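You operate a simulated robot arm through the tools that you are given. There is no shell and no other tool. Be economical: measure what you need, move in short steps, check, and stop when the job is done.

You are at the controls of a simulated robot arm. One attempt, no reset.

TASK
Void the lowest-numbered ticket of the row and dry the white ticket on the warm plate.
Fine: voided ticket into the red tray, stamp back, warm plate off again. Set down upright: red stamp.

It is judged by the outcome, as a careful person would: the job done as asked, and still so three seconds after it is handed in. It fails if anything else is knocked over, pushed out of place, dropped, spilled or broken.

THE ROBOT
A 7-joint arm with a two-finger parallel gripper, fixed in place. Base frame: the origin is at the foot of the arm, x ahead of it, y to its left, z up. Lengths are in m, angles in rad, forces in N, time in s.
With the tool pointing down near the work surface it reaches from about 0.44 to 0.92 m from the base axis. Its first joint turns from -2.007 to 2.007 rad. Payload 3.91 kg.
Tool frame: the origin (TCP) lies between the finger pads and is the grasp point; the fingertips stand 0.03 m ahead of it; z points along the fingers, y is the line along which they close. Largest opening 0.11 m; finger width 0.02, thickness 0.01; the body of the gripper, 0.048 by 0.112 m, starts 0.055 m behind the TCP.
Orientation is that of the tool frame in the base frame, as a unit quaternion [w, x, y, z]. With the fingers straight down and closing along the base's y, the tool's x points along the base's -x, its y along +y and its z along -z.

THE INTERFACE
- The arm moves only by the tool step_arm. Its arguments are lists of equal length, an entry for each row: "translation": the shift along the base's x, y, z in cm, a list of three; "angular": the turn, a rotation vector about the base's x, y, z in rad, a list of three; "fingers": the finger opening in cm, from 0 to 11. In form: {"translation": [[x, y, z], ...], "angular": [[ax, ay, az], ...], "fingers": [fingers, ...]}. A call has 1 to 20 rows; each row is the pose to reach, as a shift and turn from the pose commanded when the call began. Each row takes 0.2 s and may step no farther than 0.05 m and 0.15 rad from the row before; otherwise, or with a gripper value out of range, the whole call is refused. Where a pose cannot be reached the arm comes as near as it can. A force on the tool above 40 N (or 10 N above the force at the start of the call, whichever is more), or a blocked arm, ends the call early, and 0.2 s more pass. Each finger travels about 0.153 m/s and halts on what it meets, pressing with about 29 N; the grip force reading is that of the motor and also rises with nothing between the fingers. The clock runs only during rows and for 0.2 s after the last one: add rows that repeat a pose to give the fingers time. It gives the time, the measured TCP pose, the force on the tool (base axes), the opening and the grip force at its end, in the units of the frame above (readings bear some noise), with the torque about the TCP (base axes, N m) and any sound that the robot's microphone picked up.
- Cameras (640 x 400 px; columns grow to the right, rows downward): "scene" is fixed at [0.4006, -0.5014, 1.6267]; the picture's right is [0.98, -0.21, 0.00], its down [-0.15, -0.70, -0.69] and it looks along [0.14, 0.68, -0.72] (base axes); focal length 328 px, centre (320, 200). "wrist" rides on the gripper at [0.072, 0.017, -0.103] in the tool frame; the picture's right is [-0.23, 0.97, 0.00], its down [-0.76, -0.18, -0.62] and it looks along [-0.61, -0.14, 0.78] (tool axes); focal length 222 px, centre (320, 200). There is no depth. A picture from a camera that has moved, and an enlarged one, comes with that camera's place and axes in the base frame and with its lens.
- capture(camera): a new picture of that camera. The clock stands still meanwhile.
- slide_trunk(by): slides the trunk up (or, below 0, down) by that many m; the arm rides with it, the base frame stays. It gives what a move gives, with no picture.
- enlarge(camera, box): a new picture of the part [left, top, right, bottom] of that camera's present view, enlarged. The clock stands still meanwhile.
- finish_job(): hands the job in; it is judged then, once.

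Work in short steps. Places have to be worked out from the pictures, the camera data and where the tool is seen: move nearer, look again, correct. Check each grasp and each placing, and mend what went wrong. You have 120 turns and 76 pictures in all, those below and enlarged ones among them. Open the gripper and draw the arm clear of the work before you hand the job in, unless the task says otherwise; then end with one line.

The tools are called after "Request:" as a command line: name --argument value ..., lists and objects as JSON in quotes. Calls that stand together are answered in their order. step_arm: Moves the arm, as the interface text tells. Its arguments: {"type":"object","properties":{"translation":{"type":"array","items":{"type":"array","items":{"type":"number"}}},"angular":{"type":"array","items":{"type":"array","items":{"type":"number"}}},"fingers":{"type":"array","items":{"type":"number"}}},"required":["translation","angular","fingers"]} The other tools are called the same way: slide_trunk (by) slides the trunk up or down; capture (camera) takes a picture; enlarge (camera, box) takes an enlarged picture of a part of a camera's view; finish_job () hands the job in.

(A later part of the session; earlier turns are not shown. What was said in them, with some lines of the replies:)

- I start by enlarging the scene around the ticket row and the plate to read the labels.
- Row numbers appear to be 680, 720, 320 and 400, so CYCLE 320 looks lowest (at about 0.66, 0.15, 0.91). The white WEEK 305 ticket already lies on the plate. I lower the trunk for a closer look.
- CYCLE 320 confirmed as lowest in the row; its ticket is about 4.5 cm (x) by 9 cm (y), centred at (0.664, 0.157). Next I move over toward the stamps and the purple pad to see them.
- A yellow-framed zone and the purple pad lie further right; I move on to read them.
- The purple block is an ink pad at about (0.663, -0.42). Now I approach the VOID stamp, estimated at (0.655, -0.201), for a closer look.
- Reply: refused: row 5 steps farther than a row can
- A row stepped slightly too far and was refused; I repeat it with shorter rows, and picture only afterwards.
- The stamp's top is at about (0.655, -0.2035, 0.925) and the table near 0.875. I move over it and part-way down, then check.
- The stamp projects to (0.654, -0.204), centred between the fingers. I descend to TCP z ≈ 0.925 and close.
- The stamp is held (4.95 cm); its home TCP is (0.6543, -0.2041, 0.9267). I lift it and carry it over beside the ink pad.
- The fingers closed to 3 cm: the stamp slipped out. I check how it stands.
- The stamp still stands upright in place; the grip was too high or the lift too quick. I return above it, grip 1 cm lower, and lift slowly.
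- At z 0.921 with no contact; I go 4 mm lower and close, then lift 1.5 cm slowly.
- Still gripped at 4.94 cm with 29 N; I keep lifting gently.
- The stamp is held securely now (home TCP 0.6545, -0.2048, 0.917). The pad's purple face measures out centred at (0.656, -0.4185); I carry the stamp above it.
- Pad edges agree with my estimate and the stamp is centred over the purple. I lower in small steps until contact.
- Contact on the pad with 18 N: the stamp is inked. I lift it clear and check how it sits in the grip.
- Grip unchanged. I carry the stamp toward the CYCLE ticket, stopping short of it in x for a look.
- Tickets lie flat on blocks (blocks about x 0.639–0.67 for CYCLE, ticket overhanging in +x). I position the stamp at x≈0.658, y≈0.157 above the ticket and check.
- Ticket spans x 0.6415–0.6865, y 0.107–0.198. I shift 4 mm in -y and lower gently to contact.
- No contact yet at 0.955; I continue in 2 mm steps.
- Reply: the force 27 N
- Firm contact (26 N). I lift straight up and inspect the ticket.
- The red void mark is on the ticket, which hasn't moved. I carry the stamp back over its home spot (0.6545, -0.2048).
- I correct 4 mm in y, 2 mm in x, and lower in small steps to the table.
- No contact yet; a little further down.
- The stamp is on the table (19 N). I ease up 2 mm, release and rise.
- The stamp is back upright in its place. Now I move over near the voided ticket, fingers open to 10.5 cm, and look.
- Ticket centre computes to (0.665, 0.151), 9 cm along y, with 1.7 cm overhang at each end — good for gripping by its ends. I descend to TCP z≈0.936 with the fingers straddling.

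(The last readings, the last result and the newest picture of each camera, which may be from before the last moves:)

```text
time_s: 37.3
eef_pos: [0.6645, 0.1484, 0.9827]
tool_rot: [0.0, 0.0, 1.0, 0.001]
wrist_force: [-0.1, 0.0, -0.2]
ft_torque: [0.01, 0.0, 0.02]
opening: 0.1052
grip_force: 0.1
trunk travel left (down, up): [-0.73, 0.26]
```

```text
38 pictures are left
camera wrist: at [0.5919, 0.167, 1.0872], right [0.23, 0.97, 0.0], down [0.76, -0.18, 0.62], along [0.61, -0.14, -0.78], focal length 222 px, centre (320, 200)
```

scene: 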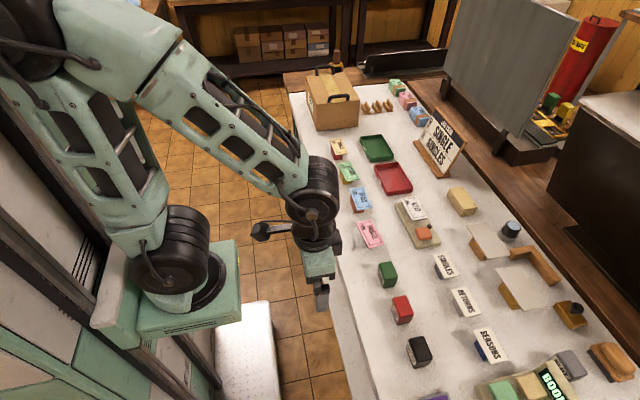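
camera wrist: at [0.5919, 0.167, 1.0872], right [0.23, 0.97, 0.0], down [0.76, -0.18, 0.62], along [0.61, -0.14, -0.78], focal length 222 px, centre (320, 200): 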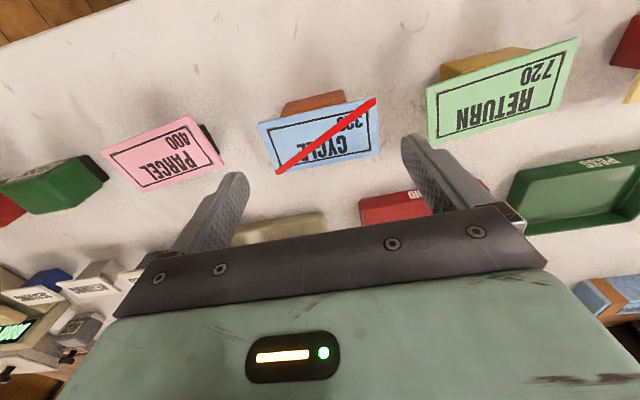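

Centred within 2 mm. I descend to z ≈ 0.936 and then close gently on the ends.

Request:
step_arm --translation '[[0, 0.2, -2], [0, 0.2, -4], [0, 0.2, -4.6], [0, 0.2, -4.6], [0, 0.2, -4.6], [0, 0.2, -4.6]]' --angular '[[0, 0, 0], [0, 0, 0], [0, 0, 0], [0, 0, 0], [0, 0, 0], [0, 0, 0]]' --fingers '[10.5, 10.5, 10.5, 9.6, 9.2, 8]'

Request:
capture --camera "wrist"

Request:
enlarge --camera "scene" --box '[320, 160, 420, 222]'

```text
time_s: 38.7
eef_pos: [0.6643, 0.1525, 0.9385]
tool_rot: [-0.001, 0.0, 1.0, 0.0]
wrist_force: [0.5, -0.8, 0.0]
ft_torque: [0.01, 0.02, -0.04]
opening: 0.0883
grip_force: 29.7
trunk travel left (down, up): [-0.73, 0.26]
```

```text
37 pictures are left
camera wrist: at [0.592, 0.1692, 1.0428], right [0.23, 0.97, 0.0], down [0.76, -0.18, 0.62], along [0.61, -0.14, -0.78], focal length 222 px, centre (320, 200)
```

wrist: 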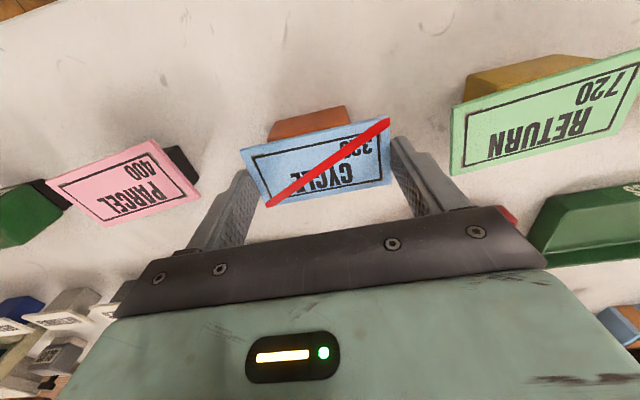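

```text
6.40 times, centred on (370, 191) of scene
camera zoom: at [0.4006, -0.5014, 1.6267], right [0.98, -0.21, 0.0], down [-0.15, -0.7, -0.69], along [0.14, 0.68, -0.72], focal length 2100 px, centre (0, 258)
```

zoom: 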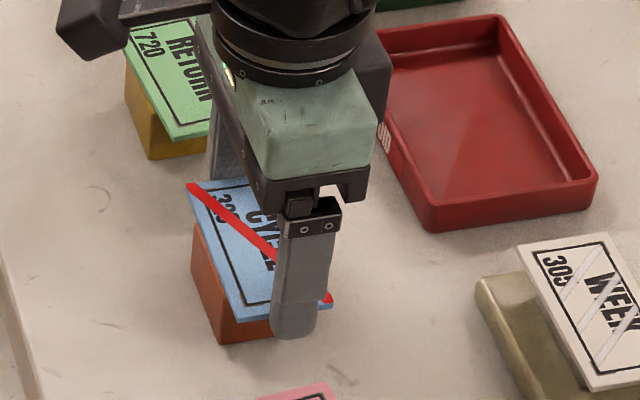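

Ends gripped (8.83 cm, 30 N). I lift slowly and check it holds.

Request:
step_arm --translation '[[0, 0, 0.5], [0, 0, 1.2], [0, 0, 2], [0, 0, 3], [0, 0, 4], [0, 0, 5], [0, 0, 6]]' --angular '[[0, 0, 0], [0, 0, 0], [0, 0, 0], [0, 0, 0], [0, 0, 0], [0, 0, 0], [0, 0, 0]]' --fingers '[8, 8, 8, 8, 8, 8, 8]'

Request:
capture --camera "wrist"

```text
time_s: 40.3
eef_pos: [0.6657, 0.1523, 0.9972]
tool_rot: [0.0, 0.0, 1.0, 0.001]
wrist_force: [-0.2, 0.6, 1.3]
ft_torque: [0.0, 0.0, 0.01]
opening: 0.0881
grip_force: 29.0
trunk travel left (down, up): [-0.73, 0.26]
```

```text
35 pictures are left
camera wrist: at [0.5924, 0.1701, 1.1023], right [0.23, 0.97, 0.0], down [0.76, -0.18, 0.62], along [0.61, -0.14, -0.78], focal length 222 px, centre (320, 200)
```

wrist: 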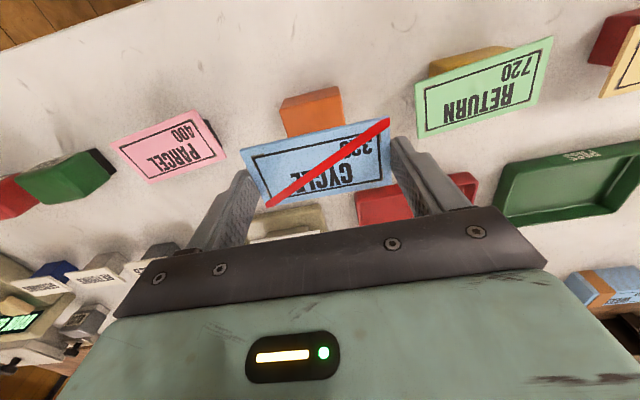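

The ticket is held level. I move toward the red tray (est. centre 0.797, 0.235), stopping short for a look.

Request:
step_arm --translation '[[2, 1.5, 1], [4, 3, 1.5], [6, 4.5, 2], [8, 6, 2], [9, 8, 2]]' --angular '[[0, 0, 0], [0, 0, 0], [0, 0, 0], [0, 0, 0], [0, 0, 0]]' --fingers '[8, 8, 8, 8, 8]'

Request:
capture --camera "wrist"

Request:
enlarge --camera "scene" --box '[350, 140, 450, 202]'

```text
time_s: 41.5
eef_pos: [0.7565, 0.2322, 1.0178]
tool_rot: [0.0, 0.0, 1.0, 0.001]
wrist_force: [0.1, -0.3, -0.4]
ft_torque: [0.02, -0.01, 0.01]
opening: 0.0884
grip_force: 28.7
trunk travel left (down, up): [-0.73, 0.26]
```

```text
34 pictures are left
camera wrist: at [0.6825, 0.2493, 1.1229], right [0.23, 0.97, 0.0], down [0.76, -0.18, 0.62], along [0.61, -0.14, -0.78], focal length 222 px, centre (320, 200)
```

wrist: 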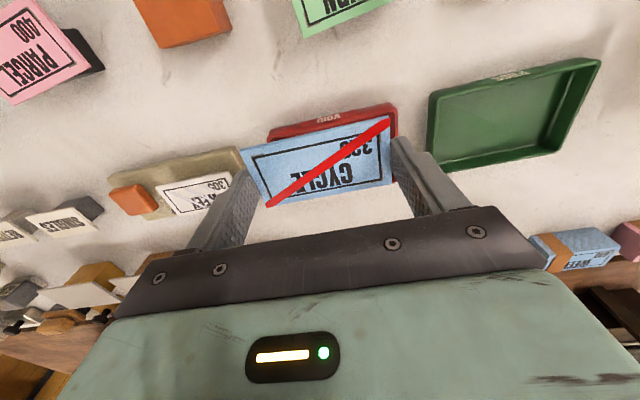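

```text
6.40 times, centred on (400, 171) of scene
camera zoom: at [0.4006, -0.5014, 1.6267], right [0.98, -0.21, 0.0], down [-0.15, -0.7, -0.69], along [0.14, 0.68, -0.72], focal length 2100 px, centre (-192, 386)
```

zoom: 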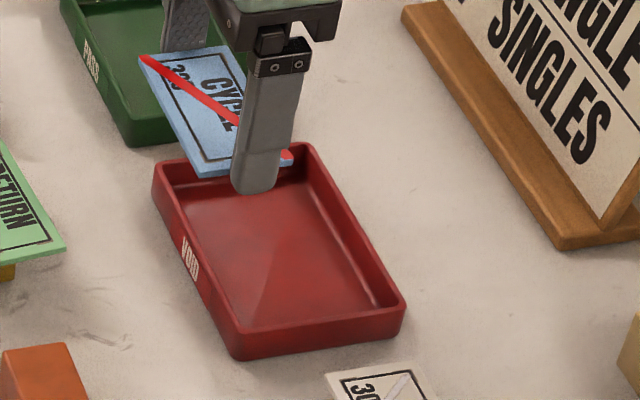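

Tray outline: x 0.757–0.845, y 0.18–0.305, rim z≈0.90, centre (0.801, 0.242). I go over the centre, down to z 0.955, and check alignment.

Request:
step_arm --translation '[[2, 0.5, 0], [4.5, 0.95, 0], [4.5, 0.95, -2], [4.5, 0.95, -4], [4.5, 0.95, -6], [4.5, 0.95, -6]]' --angular '[[0, 0, 0], [0, 0, 0], [0, 0, 0], [0, 0, 0], [0, 0, 0], [0, 0, 0]]' --fingers '[8, 8, 8, 8, 8, 8]'

Request:
capture --camera "wrist"

Request:
enlarge --camera "scene" --box '[350, 150, 446, 210]'

```text
time_s: 42.9
eef_pos: [0.8002, 0.2421, 0.9576]
tool_rot: [0.001, 0.001, 1.0, 0.0]
wrist_force: [0.8, -0.3, -0.8]
ft_torque: [0.01, -0.02, 0.01]
opening: 0.0884
grip_force: 29.1
trunk travel left (down, up): [-0.73, 0.26]
```

```text
32 pictures are left
camera wrist: at [0.7274, 0.2602, 1.0618], right [0.23, 0.97, 0.0], down [0.76, -0.18, 0.62], along [0.61, -0.14, -0.78], focal length 222 px, centre (320, 200)
```

wrist: 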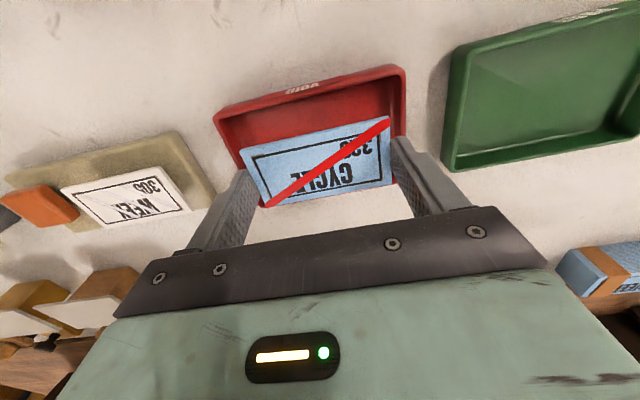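

```text
6.67 times, centred on (398, 180) of scene
camera zoom: at [0.4006, -0.5014, 1.6267], right [0.98, -0.21, 0.0], down [-0.15, -0.7, -0.69], along [0.14, 0.68, -0.72], focal length 2188 px, centre (-200, 333)
```

zoom: 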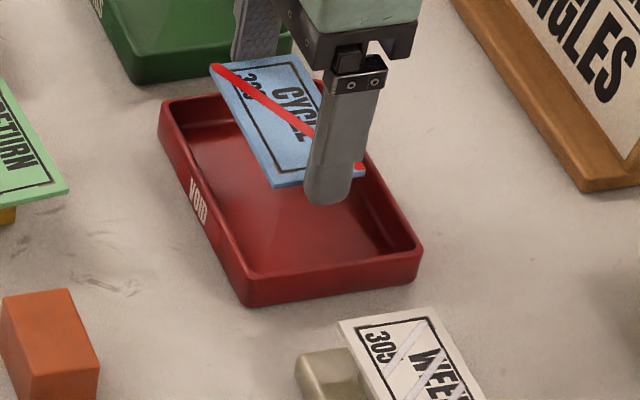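

Alignment is within ~1 mm. I lower until the fingertips are just inside the rim.

Request:
step_arm --translation '[[0.2, -0.1, -1], [0.2, -0.1, -2], [0.2, -0.1, -3], [0.2, -0.1, -3.4], [0.2, -0.1, -3.4]]' --angular '[[0, 0, 0], [0, 0, 0], [0, 0, 0], [0, 0, 0], [0, 0, 0]]' --fingers '[8, 8, 8, 8, 8]'

Request:
capture --camera "wrist"

Request:
enlarge --camera "scene" --box '[350, 150, 446, 210]'

```text
time_s: 44.1
eef_pos: [0.8026, 0.2416, 0.9232]
tool_rot: [-0.001, 0.0, 1.0, 0.0]
wrist_force: [0.4, -0.1, -0.2]
ft_torque: [0.01, 0.0, 0.01]
opening: 0.0885
grip_force: 29.0
trunk travel left (down, up): [-0.73, 0.26]
```

```text
30 pictures are left
camera wrist: at [0.7293, 0.2586, 1.0279], right [0.23, 0.97, 0.0], down [0.76, -0.18, 0.62], along [0.61, -0.14, -0.78], focal length 222 px, centre (320, 200)
```

wrist: 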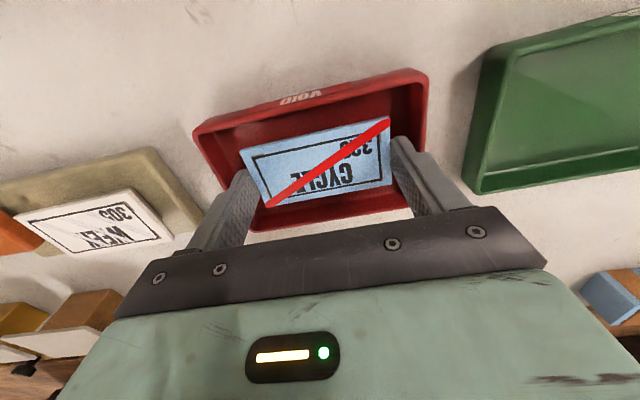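

```text
6.67 times, centred on (398, 180) of scene
camera zoom: at [0.4006, -0.5014, 1.6267], right [0.98, -0.21, 0.0], down [-0.15, -0.7, -0.69], along [0.14, 0.68, -0.72], focal length 2188 px, centre (-200, 333)
```

zoom: 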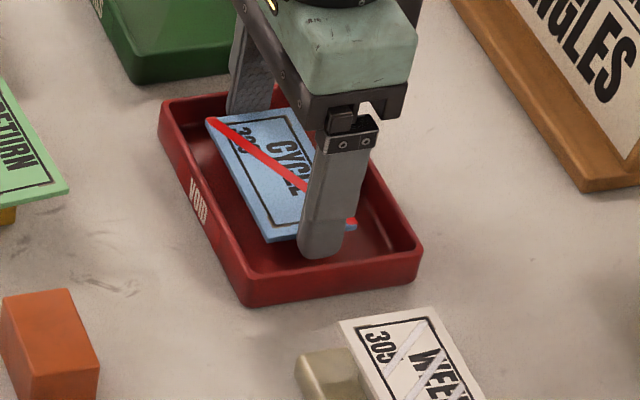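

Fingers are inside the tray with room. I go a bit lower until near the floor.

Request:
step_arm --translation '[[0, 0, -0.3], [0, 0, -0.6], [0, 0, -0.8]]' --angular '[[0, 0, 0], [0, 0, 0], [0, 0, 0]]' --fingers '[8, 8, 8]'

```text
time_s: 44.9
eef_pos: [0.8026, 0.2412, 0.9144]
tool_rot: [0.0, 0.0, 1.0, 0.0]
wrist_force: [0.2, -0.4, -0.2]
ft_torque: [-0.01, 0.0, -0.01]
opening: 0.0883
grip_force: 28.7
trunk travel left (down, up): [-0.73, 0.26]
```

Tips are about at the floor. I open just slightly to release the ticket, then rise straight up.

Request:
step_arm --translation '[[0, 0, 0], [0, 0, 0], [0, 0, 0], [0, 0, 1], [0, 0, 3], [0, 0, 6], [0, 0, 10]]' --angular '[[0, 0, 0], [0, 0, 0], [0, 0, 0], [0, 0, 0], [0, 0, 0], [0, 0, 0], [0, 0, 0]]' --fingers '[9.0, 9.3, 9.3, 9.3, 9.3, 9.3, 9.3]'

Request:
capture --camera "wrist"

Request:
enlarge --camera "scene" --box '[350, 150, 446, 210]'

```text
time_s: 46.5
eef_pos: [0.8024, 0.2415, 1.0143]
tool_rot: [-0.001, 0.0, 1.0, 0.0]
wrist_force: [0.3, -0.3, -0.9]
ft_torque: [0.02, 0.02, 0.0]
opening: 0.0932
grip_force: 0.1
trunk travel left (down, up): [-0.73, 0.26]
```

```text
28 pictures are left
camera wrist: at [0.7301, 0.2584, 1.119], right [0.23, 0.97, 0.0], down [0.76, -0.18, 0.62], along [0.61, -0.14, -0.78], focal length 222 px, centre (320, 200)
```

wrist: 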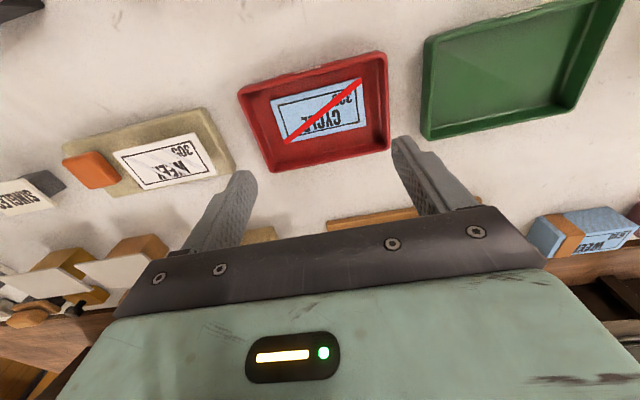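

```text
6.67 times, centred on (398, 180) of scene
camera zoom: at [0.4006, -0.5014, 1.6267], right [0.98, -0.21, 0.0], down [-0.15, -0.7, -0.69], along [0.14, 0.68, -0.72], focal length 2188 px, centre (-200, 333)
```

zoom: 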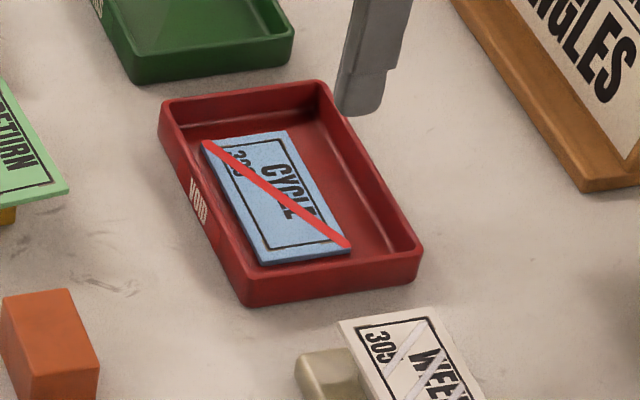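

The voided ticket lies flat in the red tray. Next I close the fingers and move near the warm plate's orange button (~0.80, -0.01) for a look.

Request:
step_arm --translation '[[-1, -4, 0], [-2, -8, 0], [-3, -12, 0], [-4, -16, 0], [-5, -20, 0], [-6, -24, 0]]' --angular '[[0, 0, 0], [0, 0, 0], [0, 0, 0], [0, 0, 0], [0, 0, 0], [0, 0, 0]]' --fingers '[9, 7, 5, 2, 0, 0]'

Request:
capture --camera "wrist"

Request:
enlarge --camera "wrist" --box '[240, 100, 440, 225]'

```text
time_s: 47.9
eef_pos: [0.7389, 0.0004, 1.0161]
tool_rot: [0.0, 0.001, 1.0, 0.0]
wrist_force: [-0.3, 1.0, 0.4]
ft_torque: [-0.07, 0.02, 0.03]
opening: 0.0002
grip_force: 29.4
trunk travel left (down, up): [-0.73, 0.26]
```

```text
26 pictures are left
camera wrist: at [0.6662, 0.0185, 1.12], right [0.23, 0.97, 0.0], down [0.76, -0.18, 0.62], along [0.61, -0.14, -0.78], focal length 222 px, centre (320, 200)
```

wrist: 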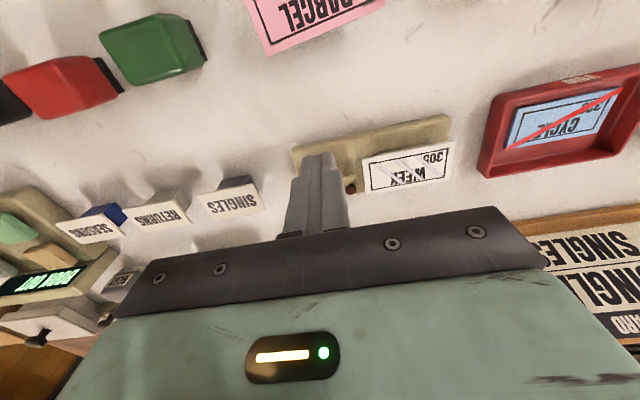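

```text
3.20 times, centred on (340, 162) of wrist
camera zoom: at [0.6662, 0.0185, 1.12], right [0.23, 0.97, 0.0], down [0.76, -0.18, 0.62], along [0.61, -0.14, -0.78], focal length 711 px, centre (256, 320)
```

zoom: 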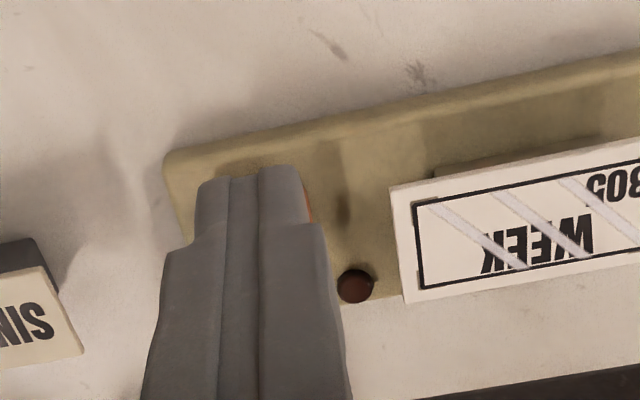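

The button comes out centred at about (0.799, -0.004). I move above it and check with the fixed camera.

Request:
step_arm --translation '[[3, -0.2, 0], [6, -0.4, 0], [6, -0.4, -3], [6, -0.4, -6]]' --angular '[[0, 0, 0], [0, 0, 0], [0, 0, 0], [0, 0, 0]]' --fingers '[0, 0, 0, 0]'

Request:
enlarge --camera "scene" --box '[380, 190, 460, 240]'

Request:
capture --camera "wrist"

```text
time_s: 48.9
eef_pos: [0.8026, -0.0039, 0.9574]
tool_rot: [0.0, 0.0, 1.0, 0.0]
wrist_force: [0.6, 0.2, -0.6]
ft_torque: [0.0, -0.01, 0.0]
opening: 0.0002
grip_force: 28.7
trunk travel left (down, up): [-0.73, 0.26]
```

```text
8.00 times, centred on (420, 215) of scene
camera zoom: at [0.4006, -0.5014, 1.6267], right [0.98, -0.21, 0.0], down [-0.15, -0.7, -0.69], along [0.14, 0.68, -0.72], focal length 2626 px, centre (-480, 80)
```

zoom: 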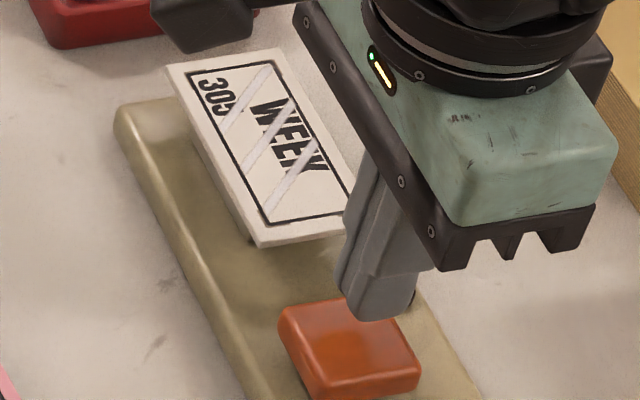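

```text
23 pictures are left
camera wrist: at [0.7288, 0.013, 1.0618], right [0.23, 0.97, 0.0], down [0.76, -0.18, 0.62], along [0.61, -0.14, -0.78], focal length 222 px, centre (320, 200)
```

wrist: 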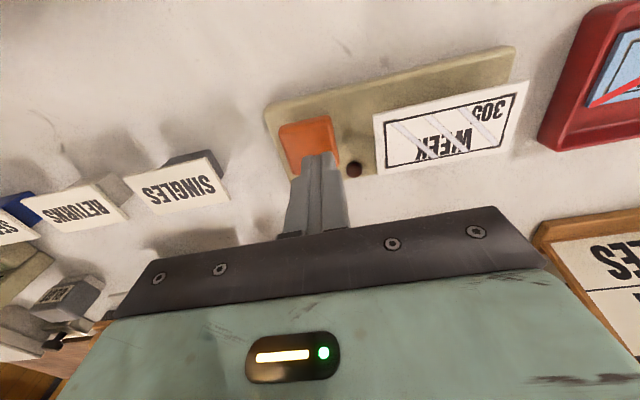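

Two-view fix puts the button top at about (0.795, -0.009, 0.915). I shift and press down in 2 mm steps until force rises.

Request:
step_arm --translation '[[-0.7, -0.5, 0], [-0.7, -0.5, -0.5], [-0.7, -0.5, -0.8], [-0.7, -0.5, -1.0], [-0.7, -0.5, -1.2], [-0.7, -0.5, -1.4]]' --angular '[[0, 0, 0], [0, 0, 0], [0, 0, 0], [0, 0, 0], [0, 0, 0], [0, 0, 0]]' --fingers '[0, 0, 0, 0, 0, 0]'

Request:
capture --camera "wrist"

```text
time_s: 50.3
eef_pos: [0.7967, -0.0083, 0.9426]
tool_rot: [0.0, 0.0, 1.0, 0.0]
wrist_force: [1.5, 1.5, 2.3]
ft_torque: [0.03, -0.06, -0.02]
opening: 0.0003
grip_force: 28.5
trunk travel left (down, up): [-0.73, 0.26]
heard: click
```

```text
22 pictures are left
camera wrist: at [0.722, 0.0089, 1.0469], right [0.23, 0.97, 0.0], down [0.76, -0.18, 0.62], along [0.61, -0.14, -0.78], focal length 222 px, centre (320, 200)
```

wrist: 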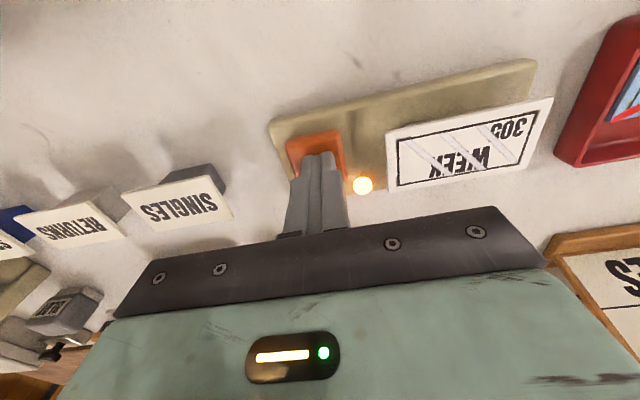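

A click and the lamp is lit: plate on. I lift off the button and wait a few seconds, then look at the wet streaks.

Request:
step_arm --translation '[[0, 0, 0.8], [0, 0, 1.5], [0, 0, 1.5], [0, 0, 1.5], [0, 0, 1.5], [0, 0, 1.5], [0, 0, 1.5], [0, 0, 1.5], [0, 0, 1.5], [0, 0, 1.5], [0, 0, 1.5], [0, 0, 1.5], [0, 0, 1.5], [0, 0, 1.5], [0, 0, 1.5]]' --angular '[[0, 0, 0], [0, 0, 0], [0, 0, 0], [0, 0, 0], [0, 0, 0], [0, 0, 0], [0, 0, 0], [0, 0, 0], [0, 0, 0], [0, 0, 0], [0, 0, 0], [0, 0, 0], [0, 0, 0], [0, 0, 0], [0, 0, 0]]' --fingers '[0, 0, 0, 0, 0, 0, 0, 0, 0, 0, 0, 0, 0, 0, 0]'

Request:
capture --camera "wrist"

```text
time_s: 53.5
eef_pos: [0.7961, -0.0079, 0.9558]
tool_rot: [0.0, 0.0, 1.0, 0.0]
wrist_force: [-0.2, 0.4, -0.8]
ft_torque: [0.01, -0.01, -0.01]
opening: 0.0
grip_force: 29.3
trunk travel left (down, up): [-0.73, 0.26]
```

```text
21 pictures are left
camera wrist: at [0.7219, 0.0093, 1.0613], right [0.23, 0.97, 0.0], down [0.76, -0.18, 0.62], along [0.61, -0.14, -0.78], focal length 222 px, centre (320, 200)
```

wrist: 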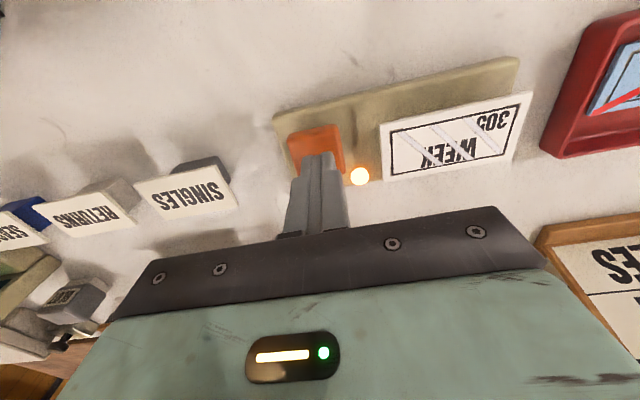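

Streaks are still there but seem slightly narrower. I wait another 4 s.

Request:
step_arm --translation '[[0, 0, 0], [0, 0, 0], [0, 0, 0], [0, 0, 0], [0, 0, 0], [0, 0, 0], [0, 0, 0], [0, 0, 0], [0, 0, 0], [0, 0, 0], [0, 0, 0], [0, 0, 0], [0, 0, 0], [0, 0, 0], [0, 0, 0], [0, 0, 0], [0, 0, 0], [0, 0, 0]]' --angular '[[0, 0, 0], [0, 0, 0], [0, 0, 0], [0, 0, 0], [0, 0, 0], [0, 0, 0], [0, 0, 0], [0, 0, 0], [0, 0, 0], [0, 0, 0], [0, 0, 0], [0, 0, 0], [0, 0, 0], [0, 0, 0], [0, 0, 0], [0, 0, 0], [0, 0, 0], [0, 0, 0]]' --fingers '[0, 0, 0, 0, 0, 0, 0, 0, 0, 0, 0, 0, 0, 0, 0, 0, 0, 0]'

Request:
enlarge --camera "wrist" --box '[340, 70, 560, 208]'

```text
time_s: 57.3
eef_pos: [0.7954, -0.0074, 0.9576]
tool_rot: [0.0, 0.0, 1.0, 0.0]
wrist_force: [-0.4, -0.5, -0.1]
ft_torque: [-0.03, 0.0, -0.03]
opening: 0.0
grip_force: 29.2
trunk travel left (down, up): [-0.73, 0.26]
```

```text
2.90 times, centred on (450, 139) of wrist
camera zoom: at [0.7219, 0.0093, 1.0613], right [0.23, 0.97, 0.0], down [0.76, -0.18, 0.62], along [0.61, -0.14, -0.78], focal length 644 px, centre (-57, 377)
```

zoom: 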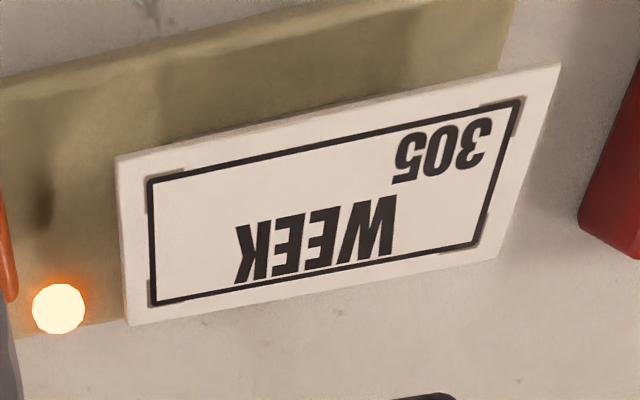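

The streaks are gone: the ticket is dry. I press the button again right away to turn the plate off.

Request:
step_arm --translation '[[0, 0, -0.6], [0, 0, -1.1], [0, 0, -1.3], [0, 0, -1.5]]' --angular '[[0, 0, 0], [0, 0, 0], [0, 0, 0], [0, 0, 0]]' --fingers '[0, 0, 0, 0]'

Request:
enlarge --camera "wrist" --box '[260, 70, 560, 258]'

```text
time_s: 58.3
eef_pos: [0.7951, -0.0083, 0.9413]
tool_rot: [0.001, -0.001, 1.0, 0.0]
wrist_force: [-1.0, 0.7, 2.3]
ft_torque: [0.03, 0.1, 0.02]
opening: 0.0003
grip_force: 29.1
trunk travel left (down, up): [-0.73, 0.26]
heard: click
```

```text
2.13 times, centred on (410, 164) of wrist
camera zoom: at [0.7215, 0.0095, 1.0463], right [0.23, 0.97, 0.0], down [0.76, -0.18, 0.62], along [0.61, -0.14, -0.78], focal length 473 px, centre (128, 277)
```

zoom: 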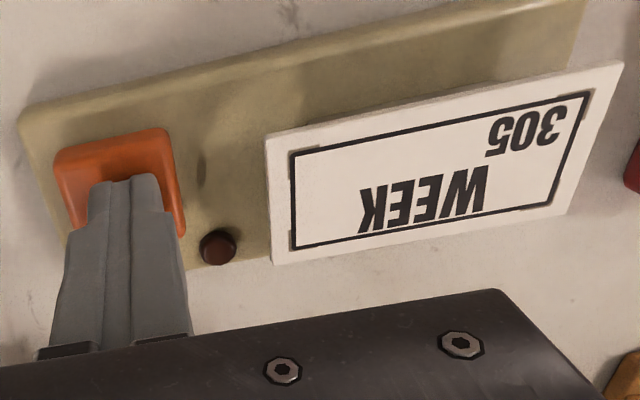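

Click, lamp dark: plate off. I lift straight up, draw the arm back clear of the table, and open the gripper once clear.

Request:
step_arm --translation '[[0, 0, 2], [0, 0, 6], [0, 0, 10], [0, 0, 14], [-4, 0, 16], [-8, 0, 16], [-12, 0, 16], [-16, 1, 16], [-20, 2, 16], [-24, 3, 16], [-28, 4, 16], [-32, 5, 16]]' --angular '[[0, 0, 0], [0, 0, 0], [0, 0, 0], [0, 0, 0], [0, 0, 0], [0, 0, 0], [0, 0, 0], [0, 0, 0], [0, 0, 0], [0, 0, 0], [0, 0, 0], [0, 0, 0]]' --fingers '[0, 0, 0, 0, 0, 3, 6, 9, 11, 11, 11, 11]'

Request:
capture --camera "scene"

Request:
enlarge --camera "scene" --box '[340, 180, 460, 330]'

```text
time_s: 60.9
eef_pos: [0.4775, 0.0403, 1.1011]
tool_rot: [0.0, 0.001, 1.0, 0.0]
wrist_force: [0.6, 0.2, -0.1]
ft_torque: [0.0, 0.06, -0.03]
opening: 0.1101
grip_force: 0.1
trunk travel left (down, up): [-0.73, 0.26]
```

```text
18 pictures are left
```

scene: 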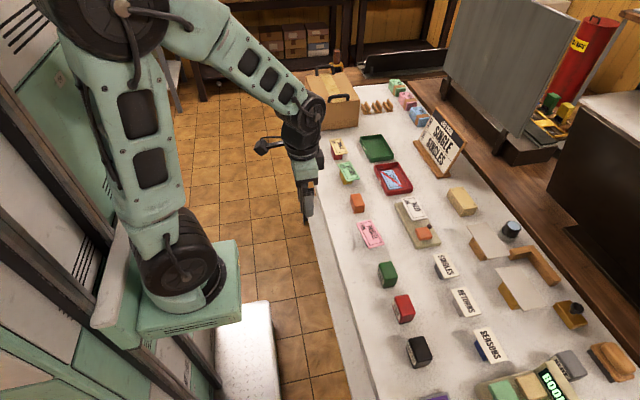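

```text
2.67 times, centred on (400, 255) of scene
camera zoom: at [0.4006, -0.5014, 1.6267], right [0.98, -0.21, 0.0], down [-0.15, -0.7, -0.69], along [0.14, 0.68, -0.72], focal length 875 px, centre (107, 53)
```

zoom: 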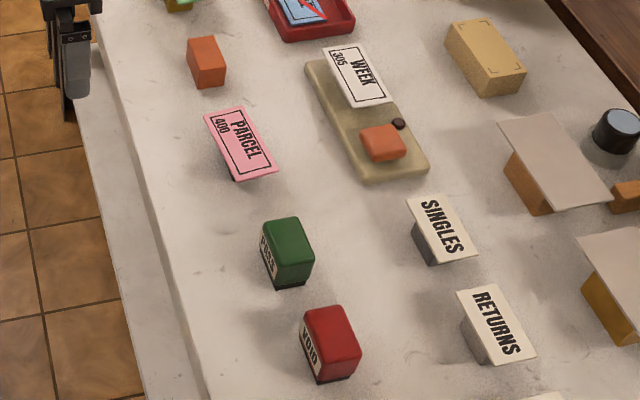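

The voided ticket is in the red tray, the stamp stands upright in its place, the white ticket is dry, and the plate is off. The gripper is open and the arm is clear, so I hand in.

Request:
finish_job

```text
The job is handed in.
```

I stamped ticket CYCLE 320 void and put it in the red tray, returned the red stamp upright to its place, dried the white WEEK 305 ticket on the warm plate, and switched the plate off. On the first try the stamp slipped from the gripper as I lifted it, but it stayed upright in its place and the second grip held.
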